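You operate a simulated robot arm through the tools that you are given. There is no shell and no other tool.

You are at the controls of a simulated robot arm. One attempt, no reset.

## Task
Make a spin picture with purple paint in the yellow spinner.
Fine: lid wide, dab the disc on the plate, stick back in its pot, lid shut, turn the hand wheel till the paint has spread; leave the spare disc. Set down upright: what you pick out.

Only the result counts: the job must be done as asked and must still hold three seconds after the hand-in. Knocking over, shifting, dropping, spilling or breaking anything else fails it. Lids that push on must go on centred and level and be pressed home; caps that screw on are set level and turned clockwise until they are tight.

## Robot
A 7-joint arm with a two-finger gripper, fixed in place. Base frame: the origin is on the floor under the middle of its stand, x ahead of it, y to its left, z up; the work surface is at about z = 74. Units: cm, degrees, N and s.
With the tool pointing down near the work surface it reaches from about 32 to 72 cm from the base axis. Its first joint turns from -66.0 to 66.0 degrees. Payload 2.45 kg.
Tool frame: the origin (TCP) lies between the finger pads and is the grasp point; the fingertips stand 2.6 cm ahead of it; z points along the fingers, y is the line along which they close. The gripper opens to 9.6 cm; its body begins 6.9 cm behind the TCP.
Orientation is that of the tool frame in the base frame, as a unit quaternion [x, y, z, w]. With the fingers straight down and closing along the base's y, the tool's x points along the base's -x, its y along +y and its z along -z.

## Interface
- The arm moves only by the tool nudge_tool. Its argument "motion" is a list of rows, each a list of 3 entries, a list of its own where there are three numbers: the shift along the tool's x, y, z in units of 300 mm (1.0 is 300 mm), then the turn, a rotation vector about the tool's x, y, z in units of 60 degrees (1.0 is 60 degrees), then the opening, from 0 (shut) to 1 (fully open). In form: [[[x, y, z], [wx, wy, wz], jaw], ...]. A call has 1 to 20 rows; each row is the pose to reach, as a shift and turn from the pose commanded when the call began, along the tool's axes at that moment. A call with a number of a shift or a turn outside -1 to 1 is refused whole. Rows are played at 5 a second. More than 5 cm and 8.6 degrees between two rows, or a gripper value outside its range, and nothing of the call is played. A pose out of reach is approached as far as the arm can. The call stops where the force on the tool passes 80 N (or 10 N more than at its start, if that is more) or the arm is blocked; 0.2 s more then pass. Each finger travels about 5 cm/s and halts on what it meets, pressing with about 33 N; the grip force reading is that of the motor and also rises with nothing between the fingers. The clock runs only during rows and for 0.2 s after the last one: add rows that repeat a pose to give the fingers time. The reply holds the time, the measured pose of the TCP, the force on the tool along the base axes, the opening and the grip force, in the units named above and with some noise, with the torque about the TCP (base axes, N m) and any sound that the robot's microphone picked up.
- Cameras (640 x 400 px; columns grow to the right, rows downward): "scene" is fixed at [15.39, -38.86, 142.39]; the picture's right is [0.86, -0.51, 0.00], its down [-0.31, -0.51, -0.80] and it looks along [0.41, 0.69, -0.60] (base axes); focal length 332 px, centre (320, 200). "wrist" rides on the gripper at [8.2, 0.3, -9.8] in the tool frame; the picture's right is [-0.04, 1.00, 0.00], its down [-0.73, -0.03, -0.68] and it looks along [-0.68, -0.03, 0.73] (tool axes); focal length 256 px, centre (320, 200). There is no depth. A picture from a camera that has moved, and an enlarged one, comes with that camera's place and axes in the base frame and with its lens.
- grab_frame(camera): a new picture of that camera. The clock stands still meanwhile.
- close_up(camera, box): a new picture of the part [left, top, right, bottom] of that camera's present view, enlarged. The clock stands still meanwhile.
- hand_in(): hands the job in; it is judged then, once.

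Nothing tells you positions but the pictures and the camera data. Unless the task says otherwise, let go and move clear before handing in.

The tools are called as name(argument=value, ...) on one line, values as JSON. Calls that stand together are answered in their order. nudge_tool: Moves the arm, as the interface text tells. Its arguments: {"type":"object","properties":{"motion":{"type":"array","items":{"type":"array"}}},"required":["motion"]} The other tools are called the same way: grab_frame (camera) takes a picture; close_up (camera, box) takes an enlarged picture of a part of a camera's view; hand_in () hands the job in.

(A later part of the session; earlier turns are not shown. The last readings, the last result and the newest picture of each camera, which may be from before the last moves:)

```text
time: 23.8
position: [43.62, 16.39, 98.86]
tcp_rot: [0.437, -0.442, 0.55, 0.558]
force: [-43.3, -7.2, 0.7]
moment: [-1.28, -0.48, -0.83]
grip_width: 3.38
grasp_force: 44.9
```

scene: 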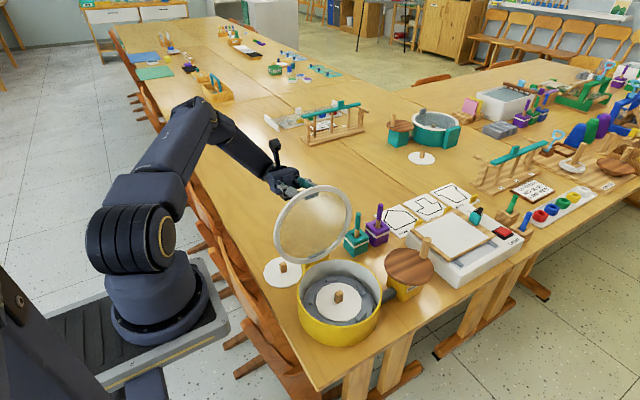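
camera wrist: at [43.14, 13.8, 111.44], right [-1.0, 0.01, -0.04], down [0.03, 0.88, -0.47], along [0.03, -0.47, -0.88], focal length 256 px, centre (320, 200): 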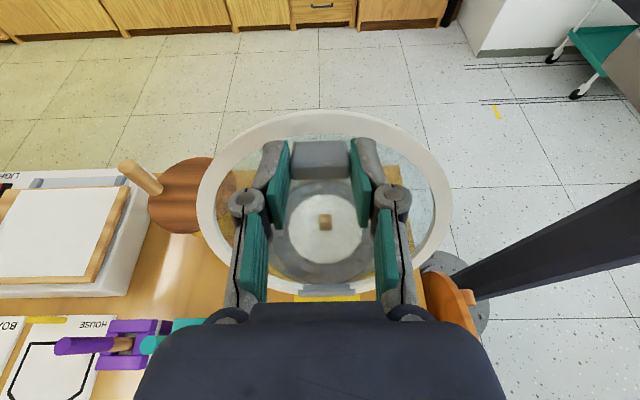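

A sideways load has built up in x, so I'll shift back in -x to relieve it.

nudge_tool(motion=[[[0.0, 0.008, 0.0], [0, 0, 0], 0.26], [[0.0, 0.016, 0.0], [0, 0, 0], 0.26], [[0.0, 0.016, 0.0], [0, 0, 0], 0.26]])

close_up(camera="scene", box=[250, 160, 430, 350])

grab_frame(camera="wrist")

```text
time: 24.6
position: [43.54, 16.36, 98.86]
tcp_rot: [0.441, -0.441, 0.554, 0.552]
force: [-3.8, -2.2, -0.5]
moment: [-0.51, 0.07, -0.55]
grip_width: 3.36
grasp_force: 44.8
```

```text
2.11 times, centred on (340, 255) of scene
camera zoom: at [15.38, -38.87, 142.39], right [0.86, -0.51, 0.0], down [-0.31, -0.51, -0.8], along [0.41, 0.69, -0.6], focal length 698 px, centre (278, 84)
```

zoom: 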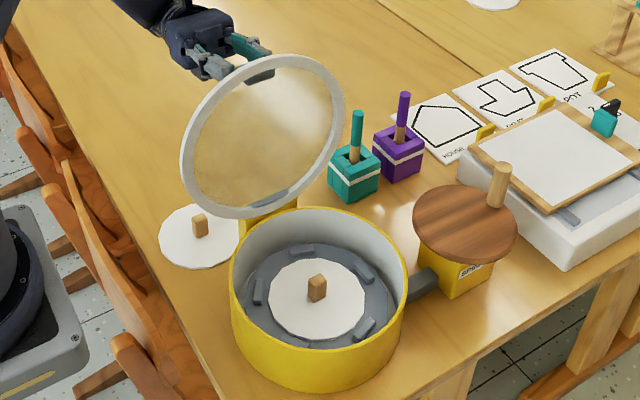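

```text
taken
camera wrist: at [43.13, 27.66, 104.59], right [-1.0, -0.01, -0.04], down [0.03, 0.5, -0.87], along [0.03, -0.87, -0.5], focal length 256 px, centre (320, 200)
```

wrist: 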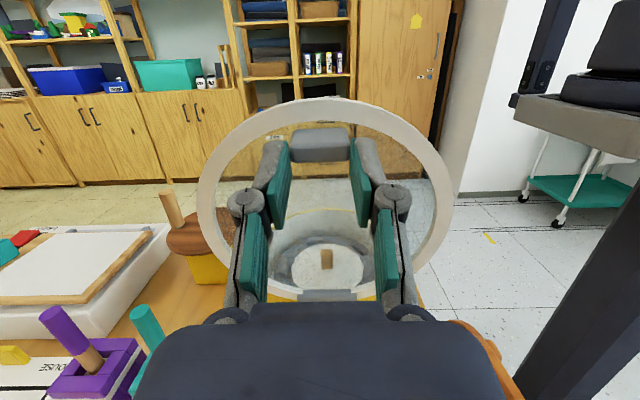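

The load is gone, and the lid stands at about 103° held by the gripper. I'll open the fingers slightly and see whether the lid stays.

nudge_tool(motion=[[[0, 0, 0], [0, 0, 0], 0.36], [[0, 0, 0], [0, 0, 0], 0.4], [[0, 0, 0], [0, 0, 0], 0.44], [[0, 0, 0], [0, 0, 0], 0.48], [[0, 0, 0], [0, 0, 0], 0.48]])

close_up(camera="scene", box=[250, 160, 430, 350])

grab_frame(camera="wrist")

```text
time: 25.8
position: [43.38, 16.29, 98.83]
tcp_rot: [0.441, -0.44, 0.553, 0.553]
force: [0.2, 1.2, -0.4]
moment: [0.01, -0.01, 0.04]
grip_width: 4.62
grasp_force: 0.0
```

```text
2.11 times, centred on (340, 255) of scene
camera zoom: at [15.39, -38.86, 142.39], right [0.86, -0.51, 0.0], down [-0.31, -0.51, -0.8], along [0.41, 0.69, -0.6], focal length 698 px, centre (278, 84)
```

zoom: 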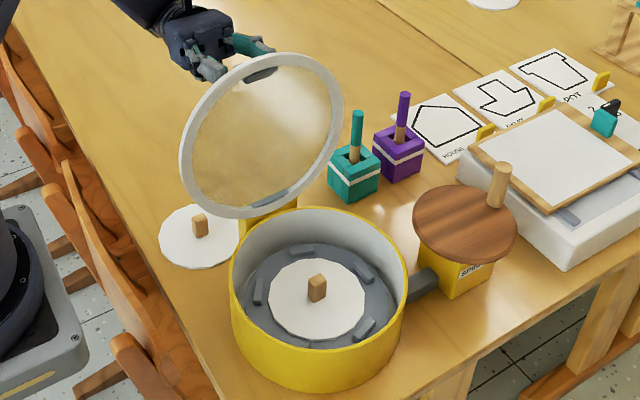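

```text
taken
camera wrist: at [43.08, 27.68, 104.54], right [-1.0, -0.01, -0.04], down [0.03, 0.5, -0.87], along [0.03, -0.87, -0.5], focal length 256 px, centre (320, 200)
```

wrist: 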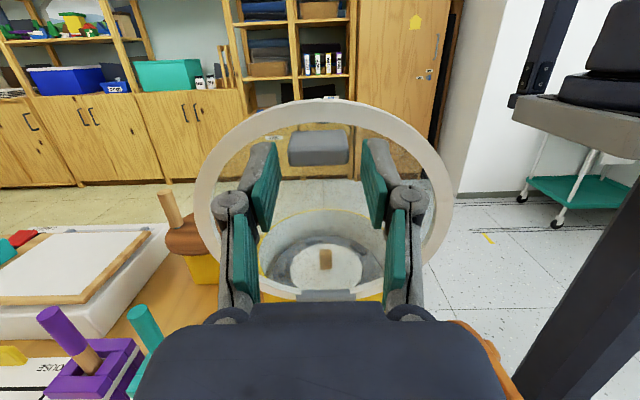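

The lid stays open on its own with zero force. I'll back the gripper away from it and check again.

nudge_tool(motion=[[[0, 0, -0.02], [0, 0, 0], 0.48], [[0, 0, -0.05], [0, 0, 0], 0.48], [[0.0, 0, -0.09], [0, 0, 0], 0.48], [[0.0, 0, -0.13], [0, 0, 0], 0.48]])

close_up(camera="scene", box=[250, 160, 430, 350])

grab_frame(camera="wrist")

```text
time: 26.8
position: [43.75, 17.23, 98.07]
tcp_rot: [0.441, -0.441, 0.553, 0.553]
force: [-0.1, 0.2, 0.5]
moment: [-0.01, 0.01, -0.02]
grip_width: 4.62
grasp_force: 0.0
out of reach, approached as far as the arm can: row 2, 3, 4
```

```text
2.11 times, centred on (340, 255) of scene
camera zoom: at [15.39, -38.86, 142.39], right [0.86, -0.51, 0.0], down [-0.31, -0.51, -0.8], along [0.41, 0.69, -0.6], focal length 698 px, centre (278, 84)
```

zoom: 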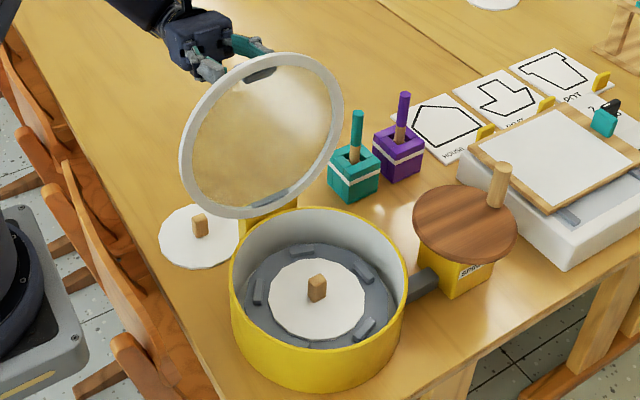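

```text
taken
camera wrist: at [43.4, 28.57, 103.78], right [-1.0, -0.01, -0.04], down [0.03, 0.5, -0.87], along [0.03, -0.87, -0.5], focal length 256 px, centre (320, 200)
```

wrist: 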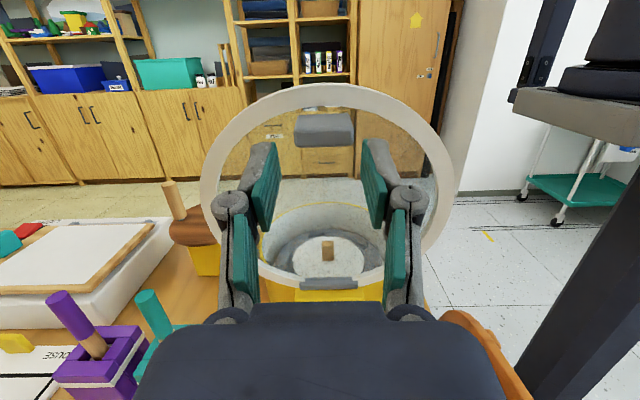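

The lid stays open by itself. The arm is near its limit on the far side, so I'll slide upward parallel to the lid until clear of it, then bring the tool back upright.

nudge_tool(motion=[[[0.05, 0, 0], [0, 0, 0], 0.48], [[0.1, 0, 0], [0, 0, 0], 0.48], [[0.15, 0, 0], [0, 0, 0], 0.48], [[0.2, 0, 0], [0, 0, 0], 0.48], [[0.25, 0, 0], [0, 0, 0], 0.48]])

grab_frame(camera="scene")

grab_frame(camera="wrist")

```text
time: 28.0
position: [44.53, 16.38, 104.92]
tcp_rot: [0.441, -0.44, 0.554, 0.553]
force: [0.7, -0.3, -1.2]
moment: [0.01, 0.0, -0.02]
grip_width: 4.62
grasp_force: 0.1
out of reach, approached as far as the arm can: row 1, 2, 3, 4, 5
```

```text
taken
```

scene: 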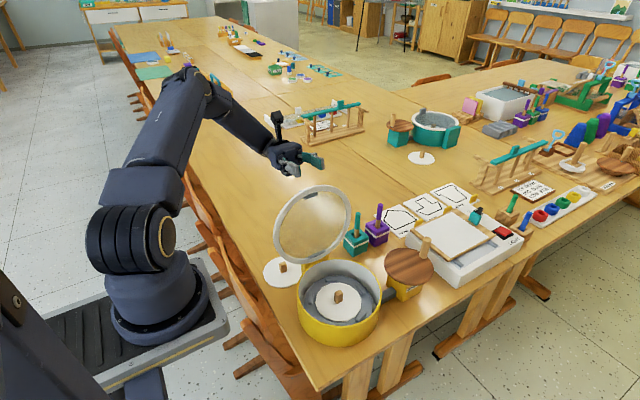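

```text
taken
camera wrist: at [44.34, 27.8, 110.6], right [-1.0, -0.01, -0.04], down [0.03, 0.5, -0.87], along [0.03, -0.87, -0.5], focal length 256 px, centre (320, 200)
```

wrist: 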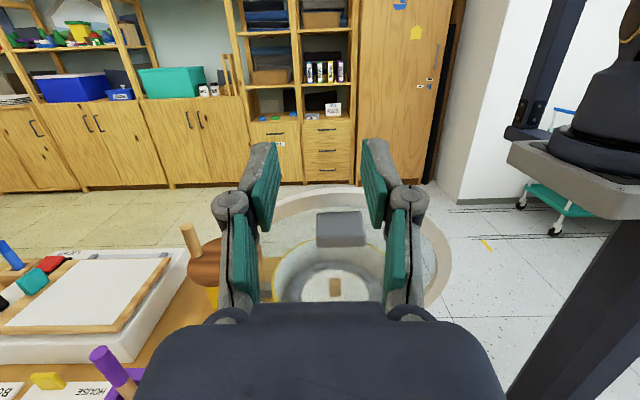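

The fingers are clear of the lid's top edge. I'll go up more and start straightening the tool.

nudge_tool(motion=[[[0.05, 0, 0.011], [0, 0, 0], 0.48], [[0.1, 0, 0.023], [0, 0, 0], 0.48], [[0.15, 0, 0.034], [0, 0, 0], 0.48], [[0.2, 0, 0.046], [0, 0, 0], 0.48], [[0.25, 0, 0.057], [0, -0.14, 0], 0.48], [[0.25, 0, 0.057], [0, -0.28, 0], 0.48], [[0.25, 0, 0.057], [0, -0.42, 0], 0.48], [[0.25, 0, 0.057], [0, -0.56, 0], 0.48], [[0.25, 0, 0.057], [0, -0.7, 0], 0.48], [[0.25, 0, 0.057], [0, -0.84, 0], 0.48], [[0.25, 0, 0.057], [0, -0.98, 0], 0.48]])

grab_frame(camera="scene")

```text
time: 30.4
position: [44.47, 16.53, 112.45]
tcp_rot: [-0.655, 0.656, -0.265, -0.265]
force: [0.8, -0.4, 0.4]
moment: [0.01, -0.01, -0.01]
grip_width: 4.62
grasp_force: 0.2
out of reach, approached as far as the arm can: row 1, 2, 3, 4
```

```text
taken
```

scene: 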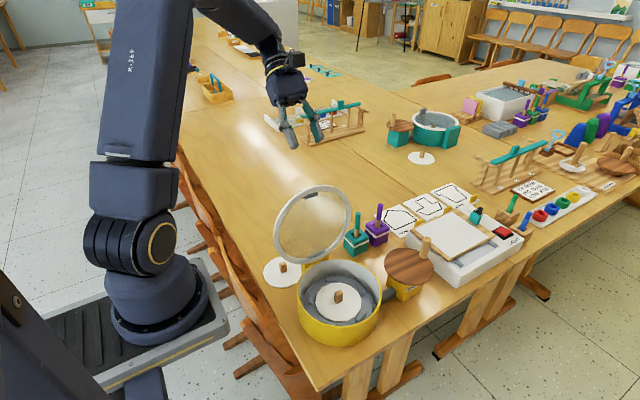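

The tool is half straightened and the lid still stands open. I'll finish straightening and yaw back so the fingers close along y.

nudge_tool(motion=[[[0, 0, 0], [0, -0.13, 0], 0.48], [[0, 0, 0], [0, -0.26, 0], 0.48], [[0, 0, 0], [0, -0.39, 0], 0.48], [[0, 0, 0], [0, -0.52, 0], 0.48], [[0, 0, 0], [0, -0.64, 0], 0.48], [[0, 0, 0], [0, -0.735, 0], 0.48], [[0, 0, 0], [0, -0.735, 0], 0.48]])

nudge_tool(motion=[[[0, 0, 0], [0, 0, 0.14], 0.48], [[0, 0, 0], [0, 0, 0.28], 0.48], [[0, 0, 0], [0, 0, 0.42], 0.48], [[0, 0, 0], [0, 0, 0.56], 0.48], [[0, 0, 0], [0, 0, 0.7], 0.48], [[0, 0, 0], [0, 0, 0.84], 0.48]])

nudge_tool(motion=[[[0, 0, 0], [0, 0, 0.13], 0.48], [[0, 0, 0], [0, 0, 0.26], 0.48], [[0, 0, 0], [0, 0, 0.39], 0.48], [[0, 0, 0], [0, 0, 0.52], 0.48], [[0, 0, 0], [0, 0, 0.66], 0.48], [[0, 0, 0], [0, 0, 0.66], 0.48]])

grab_frame(camera="wrist")

grab_frame(camera="scene")

```text
time: 32.0
position: [44.63, 16.52, 112.54]
tcp_rot: [-0.707, 0.707, 0.0, 0.0]
force: [-0.5, 0.4, 1.0]
moment: [-0.03, 0.01, -0.02]
grip_width: 4.6
grasp_force: 0.1
```

```text
time: 33.4
position: [44.62, 16.47, 112.51]
tcp_rot: [-0.336, 0.942, -0.001, 0.0]
force: [0.7, 0.7, 0.5]
moment: [0.0, -0.04, 0.03]
grip_width: 4.57
grasp_force: 0.1
```

```text
time: 34.8
position: [44.66, 16.53, 112.49]
tcp_rot: [0.001, 1.0, -0.001, 0.0]
force: [-0.7, -0.1, -0.4]
moment: [0.02, -0.01, 0.0]
grip_width: 4.57
grasp_force: 0.1
```

```text
taken
camera wrist: at [36.41, 16.84, 122.29], right [0.04, 1.0, 0.0], down [0.73, -0.03, 0.68], along [0.68, -0.03, -0.73], focal length 256 px, centre (320, 200)
```

wrist: 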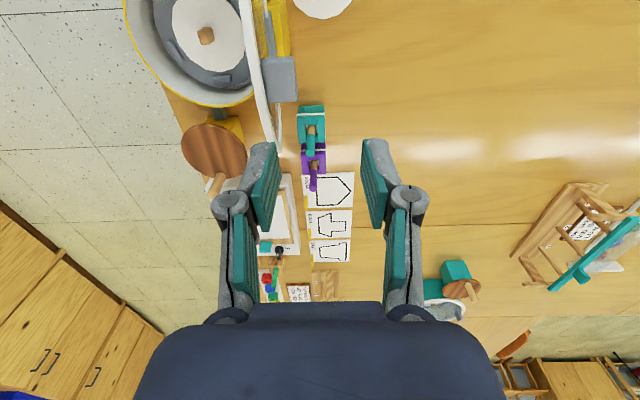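

```text
taken
```

scene: 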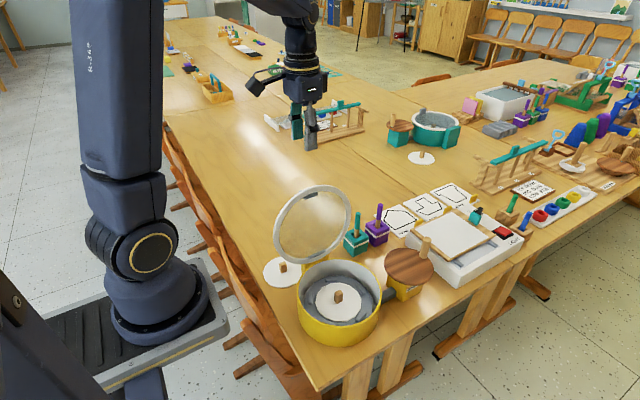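

All upright again. Next I'll travel at a safe height to above the purple pot.

nudge_tool(motion=[[[-0.14, -0.02, 0], [0, 0, 0], 0.48], [[-0.28, -0.04, 0], [0, 0, 0], 0.48], [[-0.42, -0.06, 0], [0, 0, 0], 0.48], [[-0.56, -0.08, 0], [0, 0, 0], 0.48], [[-0.698, -0.087, 0.05], [0, 0, 0], 0.48], [[-0.698, -0.087, 0.18], [0, 0, 0], 0.48], [[-0.698, -0.087, 0.32], [0, 0, 0], 0.48], [[-0.698, -0.087, 0.45], [0, 0, 0], 0.48], [[-0.698, -0.087, 0.45], [0, 0, 0], 0.48]])

grab_frame(camera="wrist")

close_up(camera="scene", box=[300, 130, 460, 290])

```text
time: 36.8
position: [65.54, 13.95, 98.94]
tcp_rot: [0.001, 1.0, 0.0, 0.0]
force: [-0.3, -0.4, 0.4]
moment: [0.01, 0.0, 0.03]
grip_width: 4.62
grasp_force: 0.0
```

```text
taken
camera wrist: at [57.32, 14.16, 108.76], right [0.04, 1.0, 0.0], down [0.73, -0.03, 0.68], along [0.68, -0.03, -0.73], focal length 256 px, centre (320, 200)
```

wrist: 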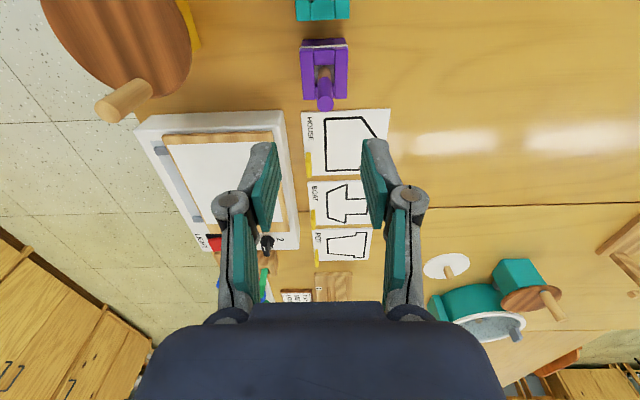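

```text
2.50 times, centred on (380, 210) of scene
camera zoom: at [15.39, -38.86, 142.39], right [0.86, -0.51, 0.0], down [-0.31, -0.51, -0.8], along [0.41, 0.69, -0.6], focal length 830 px, centre (170, 175)
```

zoom: 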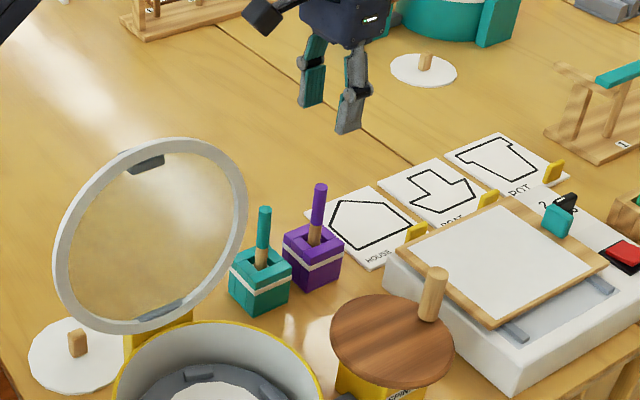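

I'm above the purple pot. I'll zoom in to fix the stick position.

close_up(camera="wrist", box=[280, 0, 370, 120])

close_up(camera="scene", box=[330, 195, 410, 265])

```text
3.33 times, centred on (325, 60) of wrist
camera zoom: at [57.32, 14.16, 108.76], right [0.04, 1.0, 0.0], down [0.73, -0.03, 0.68], along [0.68, -0.03, -0.73], focal length 853 px, centre (303, 667)
```

zoom: 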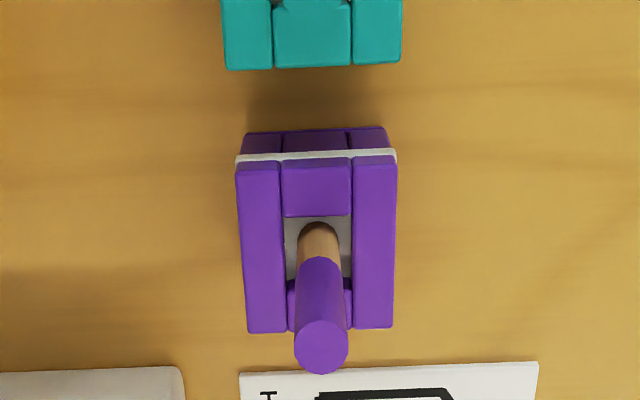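

```text
5.71 times, centred on (370, 230) of scene
camera zoom: at [15.39, -38.86, 142.39], right [0.86, -0.51, 0.0], down [-0.31, -0.51, -0.8], along [0.41, 0.69, -0.6], focal length 1896 px, centre (34, 29)
```

zoom: 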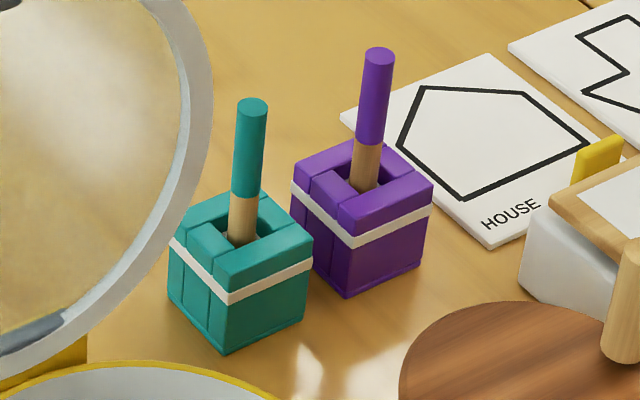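

The stick stands upright at about (66.0, 14.2), top z ≈ 87.6, in a pot 5 cm wide with its top at z ≈ 80. I'll descend part way and check centring.

nudge_tool(motion=[[[-0.0153, 0.0083, 0.1], [0, 0, 0], 0.48], [[-0.0153, 0.0083, 0.2], [0, 0, 0], 0.48], [[-0.0153, 0.0083, 0.26], [0, 0, 0], 0.48], [[-0.0153, 0.0083, 0.26], [0, 0, 0], 0.48]])

close_up(camera="wrist", box=[220, 60, 420, 260])

close_up(camera="scene", box=[330, 175, 430, 265])

```text
time: 37.8
position: [65.97, 14.16, 91.26]
tcp_rot: [0.001, 1.0, -0.001, 0.001]
force: [0.4, 0.3, 0.4]
moment: [-0.01, 0.01, 0.01]
grip_width: 4.61
grasp_force: 0.0
```

```text
2.00 times, centred on (320, 160) of wrist
camera zoom: at [57.83, 14.44, 100.94], right [0.04, 1.0, 0.0], down [0.73, -0.03, 0.68], along [0.68, -0.03, -0.73], focal length 512 px, centre (320, 280)
```

zoom: 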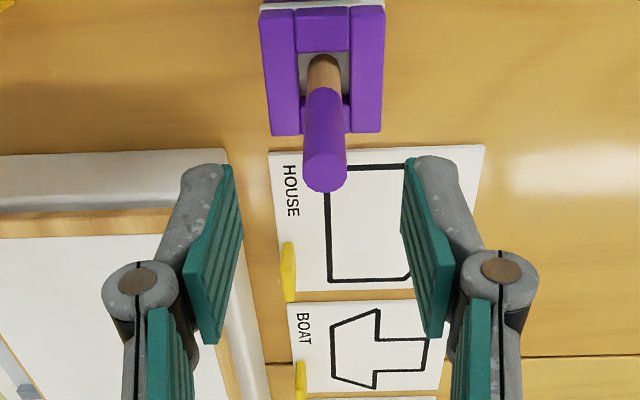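

```text
4.44 times, centred on (380, 220) of scene
camera zoom: at [15.39, -38.86, 142.39], right [0.86, -0.51, 0.0], down [-0.31, -0.51, -0.8], along [0.41, 0.69, -0.6], focal length 1475 px, centre (53, 111)
```

zoom: 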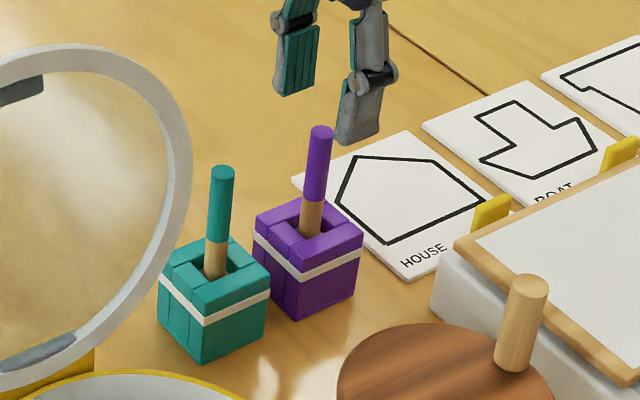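

The stick is well centred between the pads. I'll descend to z ≈ 84.6 and then close on it.

nudge_tool(motion=[[[0.001, 0.001, 0.07], [0, 0, 0], 0.48], [[0.001, 0.001, 0.14], [0, 0, 0], 0.48], [[0.001, 0.001, 0.19], [0, 0, 0], 0.48], [[0.001, 0.001, 0.22], [0, 0, 0], 0.48], [[0.001, 0.001, 0.22], [0, 0, 0], 0.48]])

close_up(camera="wrist", box=[220, 60, 420, 260])

close_up(camera="scene", box=[330, 175, 430, 265])

```text
time: 39.0
position: [65.83, 14.12, 84.69]
tcp_rot: [0.0, 1.0, 0.0, 0.0]
force: [0.5, 0.3, 0.0]
moment: [-0.01, -0.02, 0.0]
grip_width: 4.58
grasp_force: 0.1
```

```text
2.00 times, centred on (320, 160) of wrist
camera zoom: at [57.79, 14.43, 94.39], right [0.04, 1.0, 0.0], down [0.73, -0.03, 0.68], along [0.68, -0.03, -0.73], focal length 512 px, centre (320, 280)
```

zoom: 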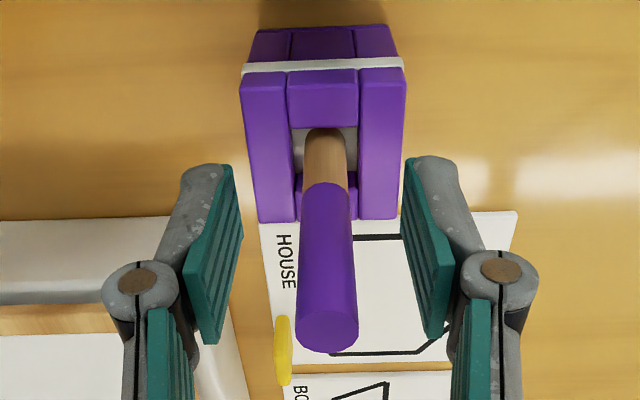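

```text
4.44 times, centred on (380, 220) of scene
camera zoom: at [15.39, -38.86, 142.39], right [0.86, -0.51, 0.0], down [-0.31, -0.51, -0.8], along [0.41, 0.69, -0.6], focal length 1475 px, centre (53, 111)
```

zoom: 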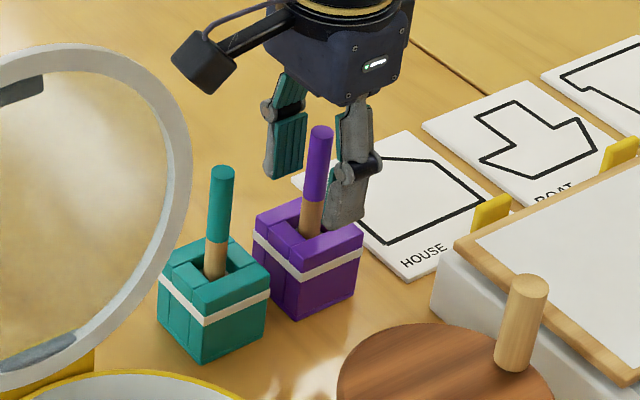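

Centred to within a millimetre. Closing on the handle.

nudge_tool(motion=[[[0, 0.002, 0], [0, 0, 0], 0.35], [[0, 0.002, 0], [0, 0, 0], 0.25], [[0, 0.002, 0], [0, 0, 0], 0.16], [[0, 0.002, 0], [0, 0, 0], 0.08], [[0, 0.002, 0], [0, 0, 0], 0.05], [[0, 0.002, 0], [0, 0, 0], 0.05]])

close_up(camera="wrist", box=[220, 60, 420, 260])

close_up(camera="scene", box=[330, 175, 430, 265])

```text
time: 40.4
position: [65.95, 14.21, 84.63]
tcp_rot: [0.001, 1.0, 0.0, -0.001]
force: [-0.3, -0.7, 0.1]
moment: [-0.02, 0.02, 0.0]
grip_width: 1.18
grasp_force: 32.6
```

```text
2.00 times, centred on (320, 160) of wrist
camera zoom: at [57.8, 14.48, 94.4], right [0.04, 1.0, 0.0], down [0.73, -0.03, 0.68], along [0.68, -0.03, -0.73], focal length 512 px, centre (320, 280)
```

zoom: 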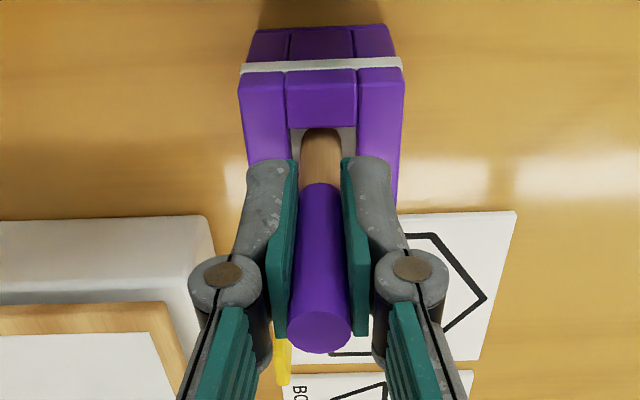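

```text
4.44 times, centred on (380, 220) of scene
camera zoom: at [15.39, -38.86, 142.39], right [0.86, -0.51, 0.0], down [-0.31, -0.51, -0.8], along [0.41, 0.69, -0.6], focal length 1475 px, centre (53, 111)
```

zoom: 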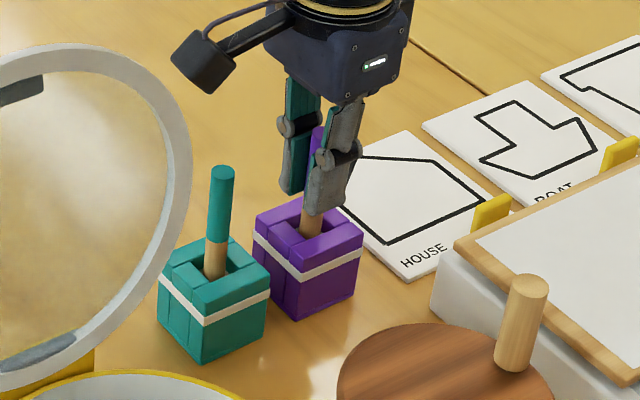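

The stick is held (width 1.18). Lifting straight up, gently.

nudge_tool(motion=[[[0, 0, -0.03], [0, 0, 0], 0.05], [[0, 0, -0.07], [0, 0, 0], 0.05], [[0, 0, -0.12], [0, 0, 0], 0.05], [[0, 0, -0.18], [0, 0, 0], 0.05], [[0, 0, -0.24], [0, 0, 0], 0.05], [[0, 0, -0.3], [0, 0, 0], 0.05], [[0, 0, -0.36], [0, 0, 0], 0.05], [[0, 0, -0.42], [0, 0, 0], 0.05], [[0, 0, -0.42], [0, 0, 0], 0.05]])

close_up(camera="wrist", box=[220, 60, 420, 260])

close_up(camera="scene", box=[330, 135, 450, 265])

```text
time: 42.4
position: [66.06, 14.13, 97.32]
tcp_rot: [0.001, 1.0, 0.0, 0.0]
force: [0.3, -0.3, 0.7]
moment: [0.01, -0.03, -0.01]
grip_width: 1.15
grasp_force: 32.8
```

```text
2.00 times, centred on (320, 160) of wrist
camera zoom: at [57.82, 14.45, 107.02], right [0.04, 1.0, 0.0], down [0.73, -0.03, 0.68], along [0.68, -0.03, -0.73], focal length 512 px, centre (320, 280)
```

zoom: 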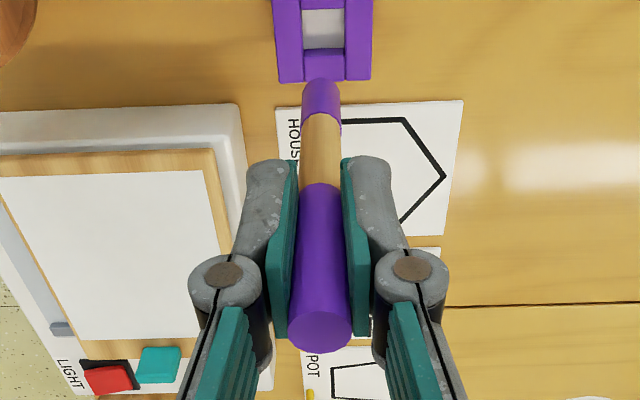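

```text
3.08 times, centred on (390, 200) of scene
camera zoom: at [15.39, -38.86, 142.39], right [0.86, -0.51, 0.0], down [-0.31, -0.51, -0.8], along [0.41, 0.69, -0.6], focal length 1021 px, centre (105, 200)
```

zoom: 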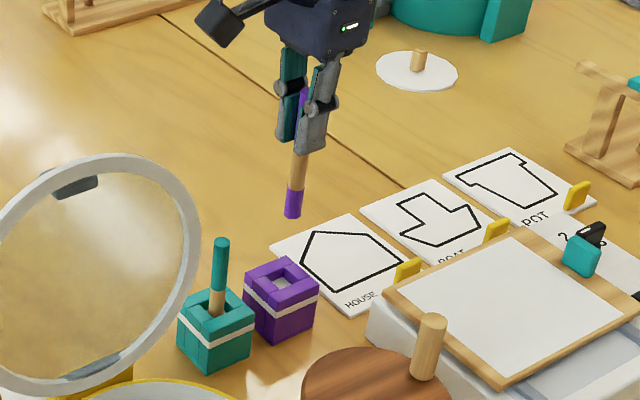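

The stick is out with paint on its tip, which sits about 10 cm below the TCP. I'll raise it and travel around the lid's side, along -y first and then -x over the bowl.

nudge_tool(motion=[[[0, 0, -0.07], [0, 0, 0], 0.05], [[0, 0, -0.15], [0, 0, 0], 0.05], [[0, 0, -0.22], [0, 0, 0], 0.05], [[0, -0.05, -0.22], [0, 0, 0], 0.05], [[0, -0.12, -0.22], [0, 0, 0], 0.05], [[0, -0.2, -0.22], [0, 0, 0], 0.05], [[0, -0.28, -0.22], [0, 0, 0], 0.05], [[0, -0.36, -0.22], [0, 0, 0], 0.05], [[0, -0.44, -0.22], [0, 0, 0], 0.05], [[0, -0.52, -0.22], [0, 0, 0], 0.05], [[0, -0.568, -0.22], [0, 0, 0], 0.05], [[0, -0.568, -0.22], [0, 0, 0], 0.05]])

grab_frame(camera="scene")

```text
time: 45.0
position: [65.92, -2.87, 103.78]
tcp_rot: [0.001, 1.0, -0.002, 0.0]
force: [0.7, -1.0, -0.7]
moment: [-0.01, 0.0, 0.01]
grip_width: 1.19
grasp_force: 32.8
```

```text
taken
```

scene: 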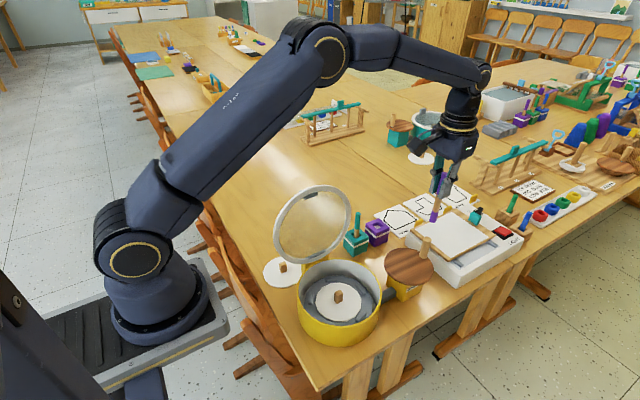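

Now I'll travel back in x to stand over the disc.

nudge_tool(motion=[[[0.06, 0, 0], [0, 0, 0], 0.05], [[0.13, 0, 0], [0, 0, 0], 0.05], [[0.2, 0, 0], [0, 0, 0], 0.05], [[0.28, 0, 0], [0, 0, 0], 0.05], [[0.36, 0, 0], [0, 0, 0], 0.05], [[0.44, 0, 0], [0, 0, 0], 0.05], [[0.52, 0, 0], [0, 0, 0], 0.05], [[0.6, 0, 0], [0, 0, 0], 0.05], [[0.67, 0, 0], [0, 0, 0], 0.05], [[0.72, 0, 0], [0, 0, 0], 0.05], [[0.75, 0, 0], [0, 0, 0], 0.05], [[0.75, 0, 0.1], [0, 0, 0], 0.05], [[0.75, 0, 0.2], [0, 0, 0], 0.05], [[0.75, 0, 0.3], [0, 0, 0], 0.05], [[0.75, 0, 0.3], [0, 0, 0], 0.05]])

grab_frame(camera="scene")

close_up(camera="wrist", box=[220, 0, 440, 200])

close_up(camera="scene", box=[280, 210, 400, 350])

```text
time: 48.2
position: [43.43, -2.62, 94.85]
tcp_rot: [0.001, 1.0, -0.001, 0.001]
force: [-0.8, -0.2, 0.0]
moment: [-0.02, 0.0, -0.02]
grip_width: 1.19
grasp_force: 33.2
```

```text
taken
```

scene: 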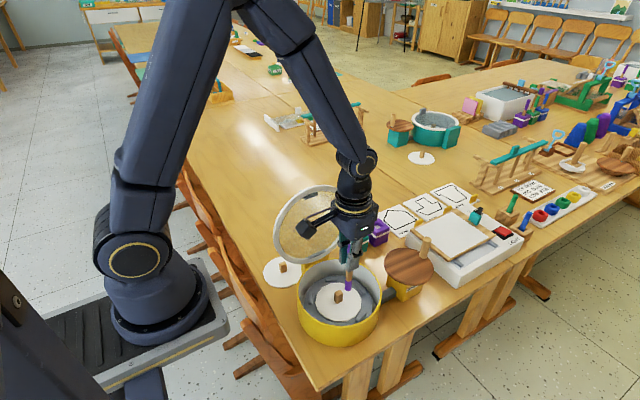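

```text
2.00 times, centred on (330, 100) of wrist
camera zoom: at [35.3, -2.5, 104.6], right [0.04, 1.0, 0.0], down [0.73, -0.03, 0.68], along [0.68, -0.03, -0.73], focal length 512 px, centre (300, 400)
```

zoom: 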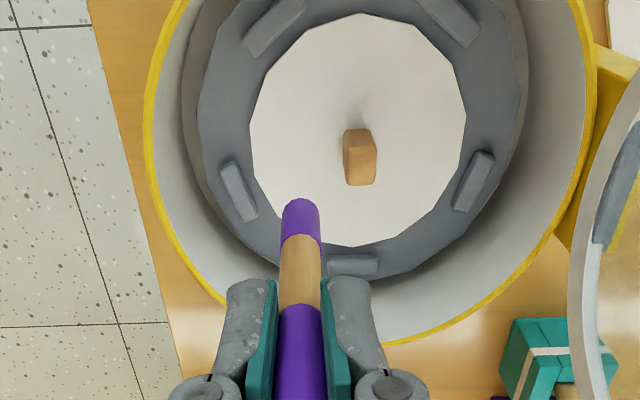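

```text
2.86 times, centred on (340, 280) of scene
camera zoom: at [15.39, -38.86, 142.39], right [0.86, -0.51, 0.0], down [-0.31, -0.51, -0.8], along [0.41, 0.69, -0.6], focal length 948 px, centre (263, -29)
```

zoom: 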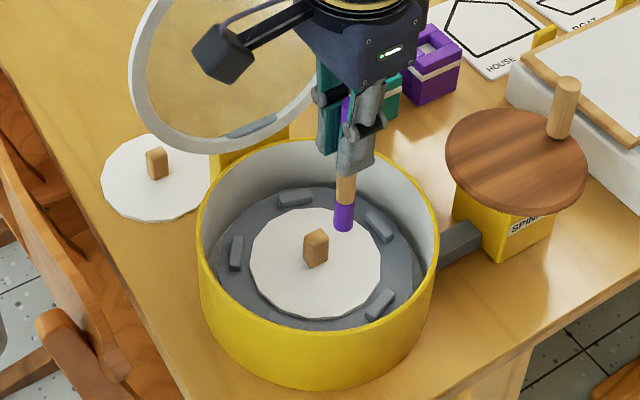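

The stick is over the disc, about 2.6 cm off its centre on the -y side. I'll descend to just above the surface first.

nudge_tool(motion=[[[0, 0, 0.06], [0, 0, 0], 0.05], [[0, 0, 0.12], [0, 0, 0], 0.05], [[0, 0, 0.17], [0, 0, 0], 0.05], [[0, 0, 0.21], [0, 0, 0], 0.05], [[0, 0, 0.21], [0, 0, 0], 0.05]])

close_up(camera="wrist", box=[220, 0, 440, 200])

close_up(camera="scene", box=[300, 250, 390, 340])

```text
time: 49.4
position: [43.61, -2.81, 88.48]
tcp_rot: [0.0, 1.0, -0.001, 0.0]
force: [0.4, 0.1, 0.4]
moment: [-0.02, -0.03, -0.01]
grip_width: 1.18
grasp_force: 33.2
```

```text
2.00 times, centred on (330, 100) of wrist
camera zoom: at [35.32, -2.52, 98.31], right [0.04, 1.0, 0.0], down [0.73, -0.03, 0.68], along [0.68, -0.03, -0.73], focal length 512 px, centre (300, 400)
```

zoom: 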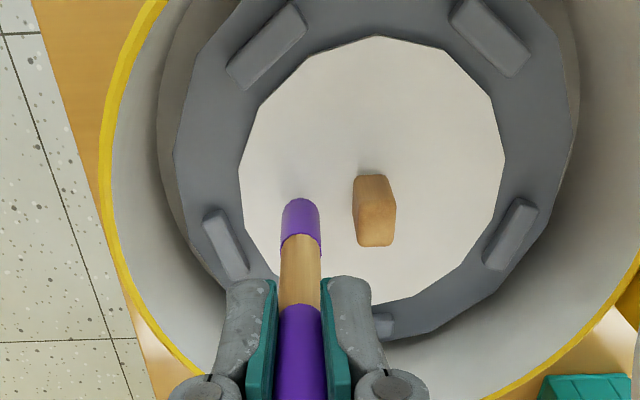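

```text
4.44 times, centred on (345, 295) of scene
camera zoom: at [15.39, -38.86, 142.39], right [0.86, -0.51, 0.0], down [-0.31, -0.51, -0.8], along [0.41, 0.69, -0.6], focal length 1475 px, centre (209, -222)
```

zoom: 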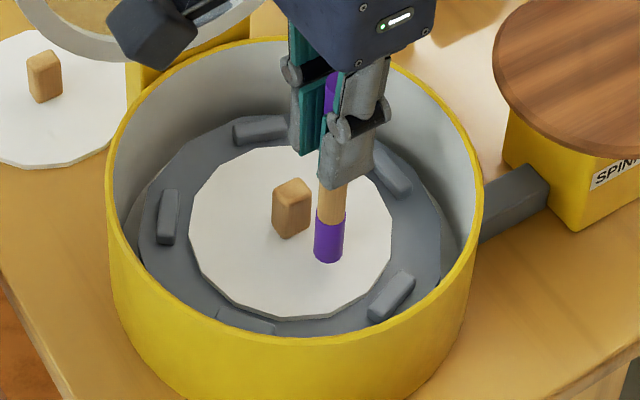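

The tip is roughly a centimetre above the disc. I'll approach in millimetre steps, watching the force.

nudge_tool(motion=[[[0, 0, 0.007], [0, 0, 0], 0.05], [[0, 0, 0.014], [0, 0, 0], 0.05], [[0, 0, 0.02], [0, 0, 0], 0.05], [[0, 0, 0.02], [0, 0, 0], 0.05]])

close_up(camera="scene", box=[320, 270, 370, 320])

```text
time: 50.4
position: [43.55, -2.91, 88.0]
tcp_rot: [0.0, 1.0, -0.001, 0.0]
force: [0.4, 0.6, 0.4]
moment: [0.01, -0.01, -0.01]
grip_width: 1.18
grasp_force: 32.6
```

```text
8.00 times, centred on (345, 295) of scene
camera zoom: at [15.39, -38.86, 142.39], right [0.86, -0.51, 0.0], down [-0.31, -0.51, -0.8], along [0.41, 0.69, -0.6], focal length 2654 px, centre (120, -560)
```

zoom: 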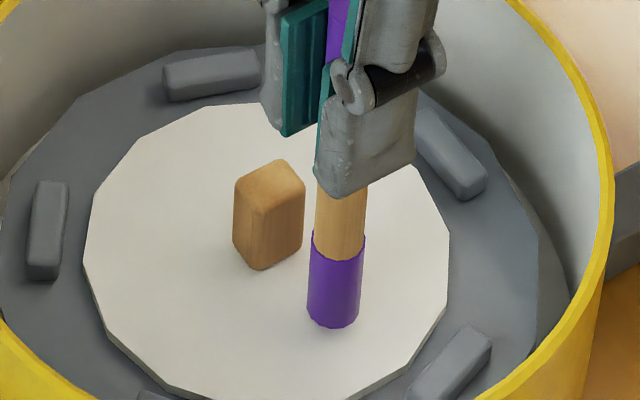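

nudge_tool(motion=[[[0, 0, 0.004], [0, 0, 0], 0.05], [[0, 0, 0.008], [0, 0, 0], 0.05], [[0, 0, 0.012], [0, 0, 0], 0.05], [[0, 0, 0.012], [0, 0, 0], 0.05]])

close_up(camera="scene", box=[320, 270, 370, 320])

```text
time: 51.4
position: [43.45, -2.91, 87.54]
tcp_rot: [0.0, 1.0, -0.001, 0.0]
force: [-0.4, 0.9, -0.7]
moment: [-0.02, -0.04, -0.02]
grip_width: 1.18
grasp_force: 32.8
```

```text
8.00 times, centred on (345, 295) of scene
camera zoom: at [15.39, -38.86, 142.39], right [0.86, -0.51, 0.0], down [-0.31, -0.51, -0.8], along [0.41, 0.69, -0.6], focal length 2654 px, centre (120, -560)
```

zoom: 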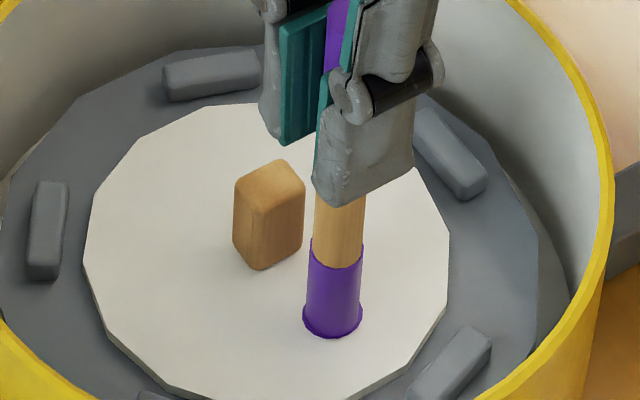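

A purple mark is beginning to show at the tip. I'll go a touch further for firm contact.

nudge_tool(motion=[[[0, 0, 0.003], [0, 0, 0], 0.05], [[0, 0, 0.006], [0, 0, 0], 0.05], [[0, 0, 0.006], [0, 0, 0], 0.05]])

close_up(camera="scene", box=[320, 270, 370, 320])

```text
time: 52.2
position: [43.54, -2.78, 87.49]
tcp_rot: [0.001, 1.0, -0.001, 0.001]
force: [0.4, -0.4, 9.4]
moment: [-0.03, -0.05, 0.0]
grip_width: 1.19
grasp_force: 33.3
```

```text
8.00 times, centred on (345, 295) of scene
camera zoom: at [15.37, -38.86, 142.39], right [0.86, -0.51, 0.0], down [-0.31, -0.51, -0.8], along [0.41, 0.69, -0.6], focal length 2654 px, centre (120, -560)
```

zoom: 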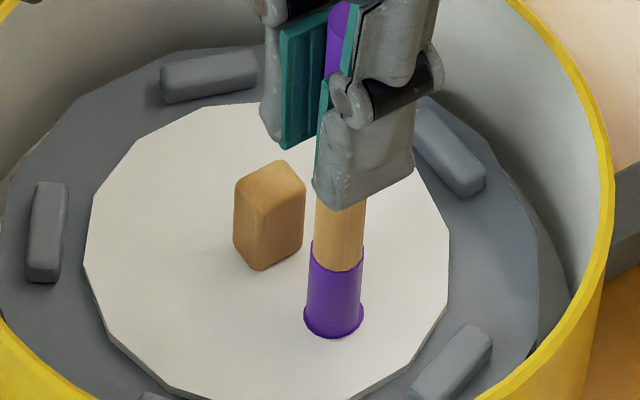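

Firm contact (9 N) was made. Lifting straight up and checking the mark.

nudge_tool(motion=[[[0, 0, -0.02], [0, 0, 0], 0.05], [[0, 0, -0.06], [0, 0, 0], 0.05], [[0, 0, -0.12], [0, 0, 0], 0.05], [[0, 0, -0.19], [0, 0, 0], 0.05], [[0, 0, -0.26], [0, 0, 0], 0.05], [[0, 0, -0.34], [0, 0, 0], 0.05], [[0, 0, -0.42], [0, 0, 0], 0.05], [[0, 0, -0.5], [0, 0, 0], 0.05], [[0, 0, -0.55], [0, 0, 0], 0.05], [[0, 0, -0.55], [0, 0, 0], 0.05]])

close_up(camera="scene", box=[300, 250, 390, 340])

close_up(camera="wrist", box=[220, 0, 440, 200])

```text
time: 54.4
position: [43.39, -2.84, 103.98]
tcp_rot: [0.001, 1.0, -0.001, -0.001]
force: [-0.1, -0.8, 0.0]
moment: [0.03, 0.0, -0.01]
grip_width: 1.15
grasp_force: 32.6
```

```text
4.44 times, centred on (345, 295) of scene
camera zoom: at [15.38, -38.86, 142.39], right [0.86, -0.51, 0.0], down [-0.31, -0.51, -0.8], along [0.41, 0.69, -0.6], focal length 1475 px, centre (209, -222)
```

zoom: 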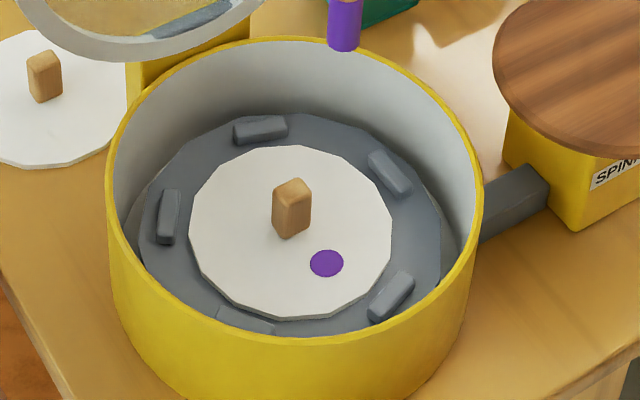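

```text
2.00 times, centred on (330, 100) of wrist
camera zoom: at [35.24, -2.51, 113.69], right [0.04, 1.0, 0.0], down [0.73, -0.03, 0.68], along [0.68, -0.03, -0.73], focal length 512 px, centre (300, 400)
```

zoom: 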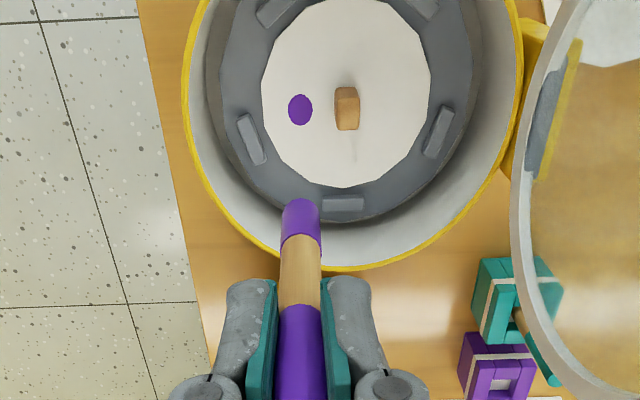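

A clean purple dab is on the disc. Now I'll retrace the path to bring the stick back over the purple pot.

nudge_tool(motion=[[[-0.05, 0, 0], [0, 0, 0], 0.05], [[-0.12, 0, 0], [0, 0, 0], 0.05], [[-0.2, 0, 0], [0, 0, 0], 0.05], [[-0.28, 0, 0], [0, 0, 0], 0.05], [[-0.36, 0, 0], [0, 0, 0], 0.05], [[-0.44, 0, 0], [0, 0, 0], 0.05], [[-0.52, 0, 0], [0, 0, 0], 0.05], [[-0.6, 0, 0], [0, 0, 0], 0.05], [[-0.68, 0, 0], [0, 0, 0], 0.05], [[-0.75, 0, 0], [0, 0, 0], 0.05], [[-0.75, 0.08, 0], [0, 0, 0], 0.05], [[-0.75, 0.16, 0], [0, 0, 0], 0.05], [[-0.75, 0.24, 0], [0, 0, 0], 0.05], [[-0.75, 0.32, 0], [0, 0, 0], 0.05], [[-0.75, 0.4, 0], [0, 0, 0], 0.05], [[-0.75, 0.48, 0], [0, 0, 0], 0.05], [[-0.75, 0.54, 0], [0, 0, 0], 0.05], [[-0.75, 0.568, 0], [0, 0, 0], 0.05], [[-0.75, 0.568, 0.1], [0, 0, 0], 0.05], [[-0.75, 0.568, 0.2], [0, 0, 0], 0.05]])

close_up(camera="scene", box=[330, 135, 450, 265])

close_up(camera="wrist", box=[220, 60, 420, 260])

```text
time: 58.6
position: [65.83, 14.3, 98.11]
tcp_rot: [0.001, 1.0, -0.001, 0.0]
force: [0.3, 0.7, -0.9]
moment: [0.0, 0.01, 0.01]
grip_width: 1.18
grasp_force: 32.4
```

```text
3.08 times, centred on (390, 200) of scene
camera zoom: at [15.39, -38.86, 142.39], right [0.86, -0.51, 0.0], down [-0.31, -0.51, -0.8], along [0.41, 0.69, -0.6], focal length 1021 px, centre (105, 200)
```

zoom: 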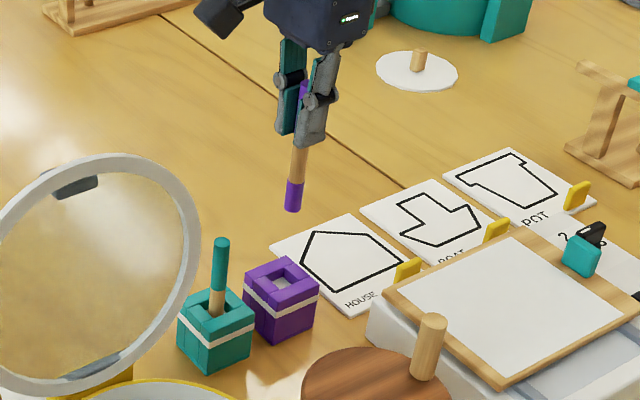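

```text
2.00 times, centred on (320, 160) of wrist
camera zoom: at [57.79, 14.58, 107.67], right [0.04, 1.0, 0.0], down [0.73, -0.03, 0.68], along [0.68, -0.03, -0.73], focal length 512 px, centre (320, 280)
```

zoom: 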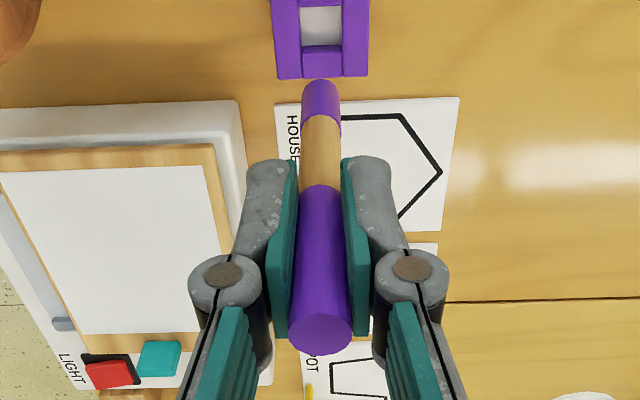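

Aligned with the pot. Descending with the tip entering the mouth, then a check.

nudge_tool(motion=[[[0, 0, 0.06], [0, 0, 0], 0.05], [[0, 0, 0.12], [0, 0, 0], 0.05], [[0, 0, 0.17], [0, 0, 0], 0.05], [[0, 0, 0.21], [0, 0, 0], 0.05], [[0, 0, 0.24], [0, 0, 0], 0.05], [[0, 0, 0.24], [0, 0, 0], 0.05]])

close_up(camera="scene", box=[340, 175, 420, 255])

close_up(camera="wrist", box=[250, 50, 390, 190])

```text
time: 60.0
position: [66.03, 14.19, 90.64]
tcp_rot: [0.002, 1.0, -0.001, 0.0]
force: [0.3, -0.6, 0.0]
moment: [0.01, 0.01, -0.01]
grip_width: 1.15
grasp_force: 33.0
```

```text
5.00 times, centred on (380, 215) of scene
camera zoom: at [15.39, -38.86, 142.39], right [0.86, -0.51, 0.0], down [-0.31, -0.51, -0.8], along [0.41, 0.69, -0.6], focal length 1659 px, centre (20, 125)
```

zoom: 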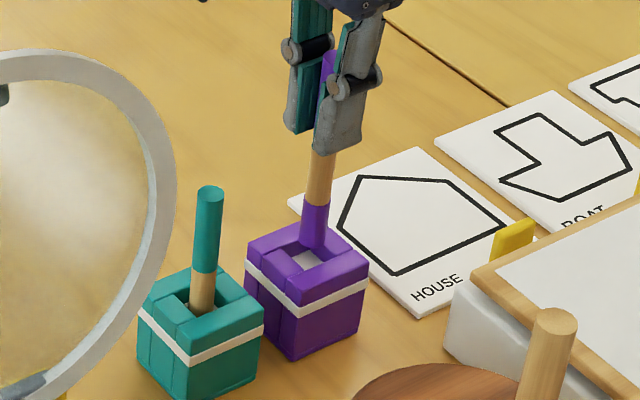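

```text
2.86 times, centred on (320, 120) of wrist
camera zoom: at [57.79, 14.52, 100.42], right [0.04, 1.0, 0.0], down [0.73, -0.03, 0.68], along [0.68, -0.03, -0.73], focal length 731 px, centre (320, 429)
```

zoom: 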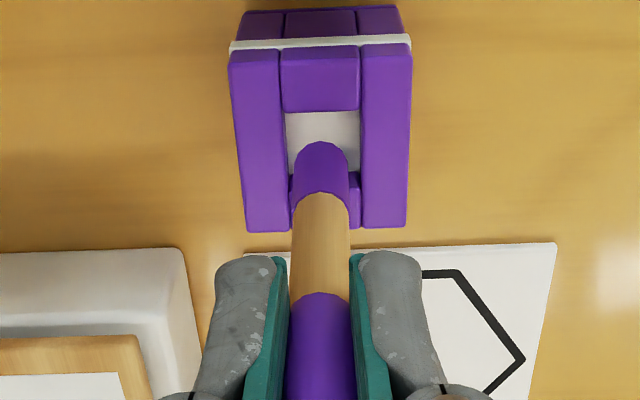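

The tip is centred over the mouth. Lowering it fully in slow steps.

nudge_tool(motion=[[[0, 0, 0.03], [0, 0, 0], 0.05], [[0, 0, 0.06], [0, 0, 0], 0.05], [[0, 0, 0.09], [0, 0, 0], 0.05], [[0, 0, 0.12], [0, 0, 0], 0.05], [[0, 0, 0.15], [0, 0, 0], 0.05], [[0, 0, 0.175], [0, 0, 0], 0.05], [[0, 0, 0.19], [0, 0, 0], 0.05], [[0, 0, 0.199], [0, 0, 0], 0.05], [[0, 0, 0.199], [0, 0, 0], 0.05]])

close_up(camera="scene", box=[340, 175, 420, 255])

close_up(camera="wrist", box=[250, 50, 390, 190])

```text
time: 62.0
position: [66.02, 14.18, 84.84]
tcp_rot: [0.0, 1.0, -0.001, 0.0]
force: [0.6, 0.0, 0.2]
moment: [0.04, -0.02, -0.01]
grip_width: 1.2
grasp_force: 32.9
```

```text
5.00 times, centred on (380, 215) of scene
camera zoom: at [15.39, -38.86, 142.39], right [0.86, -0.51, 0.0], down [-0.31, -0.51, -0.8], along [0.41, 0.69, -0.6], focal length 1659 px, centre (20, 125)
```

zoom: 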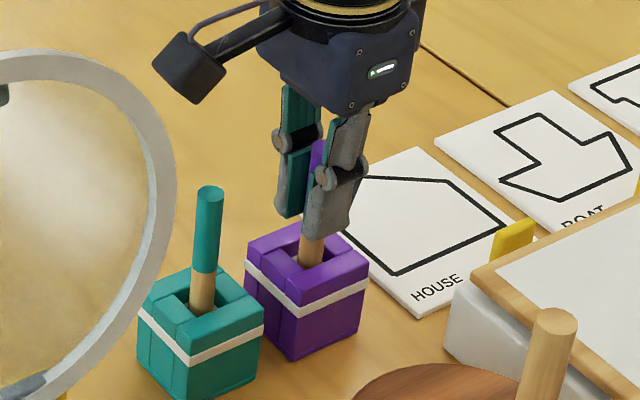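

```text
2.86 times, centred on (320, 120) of wrist
camera zoom: at [57.8, 14.47, 94.5], right [0.04, 1.0, 0.0], down [0.73, -0.03, 0.68], along [0.68, -0.03, -0.73], focal length 731 px, centre (320, 429)
```

zoom: 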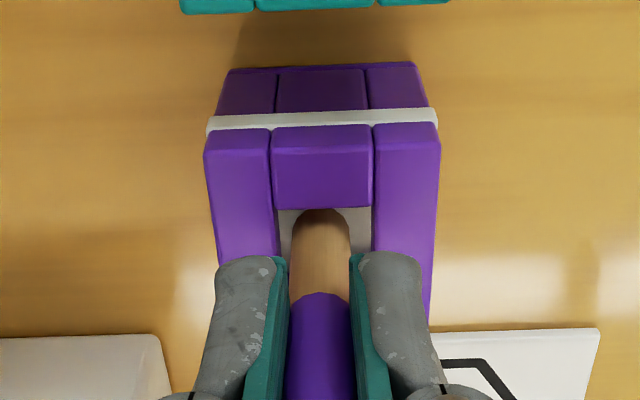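

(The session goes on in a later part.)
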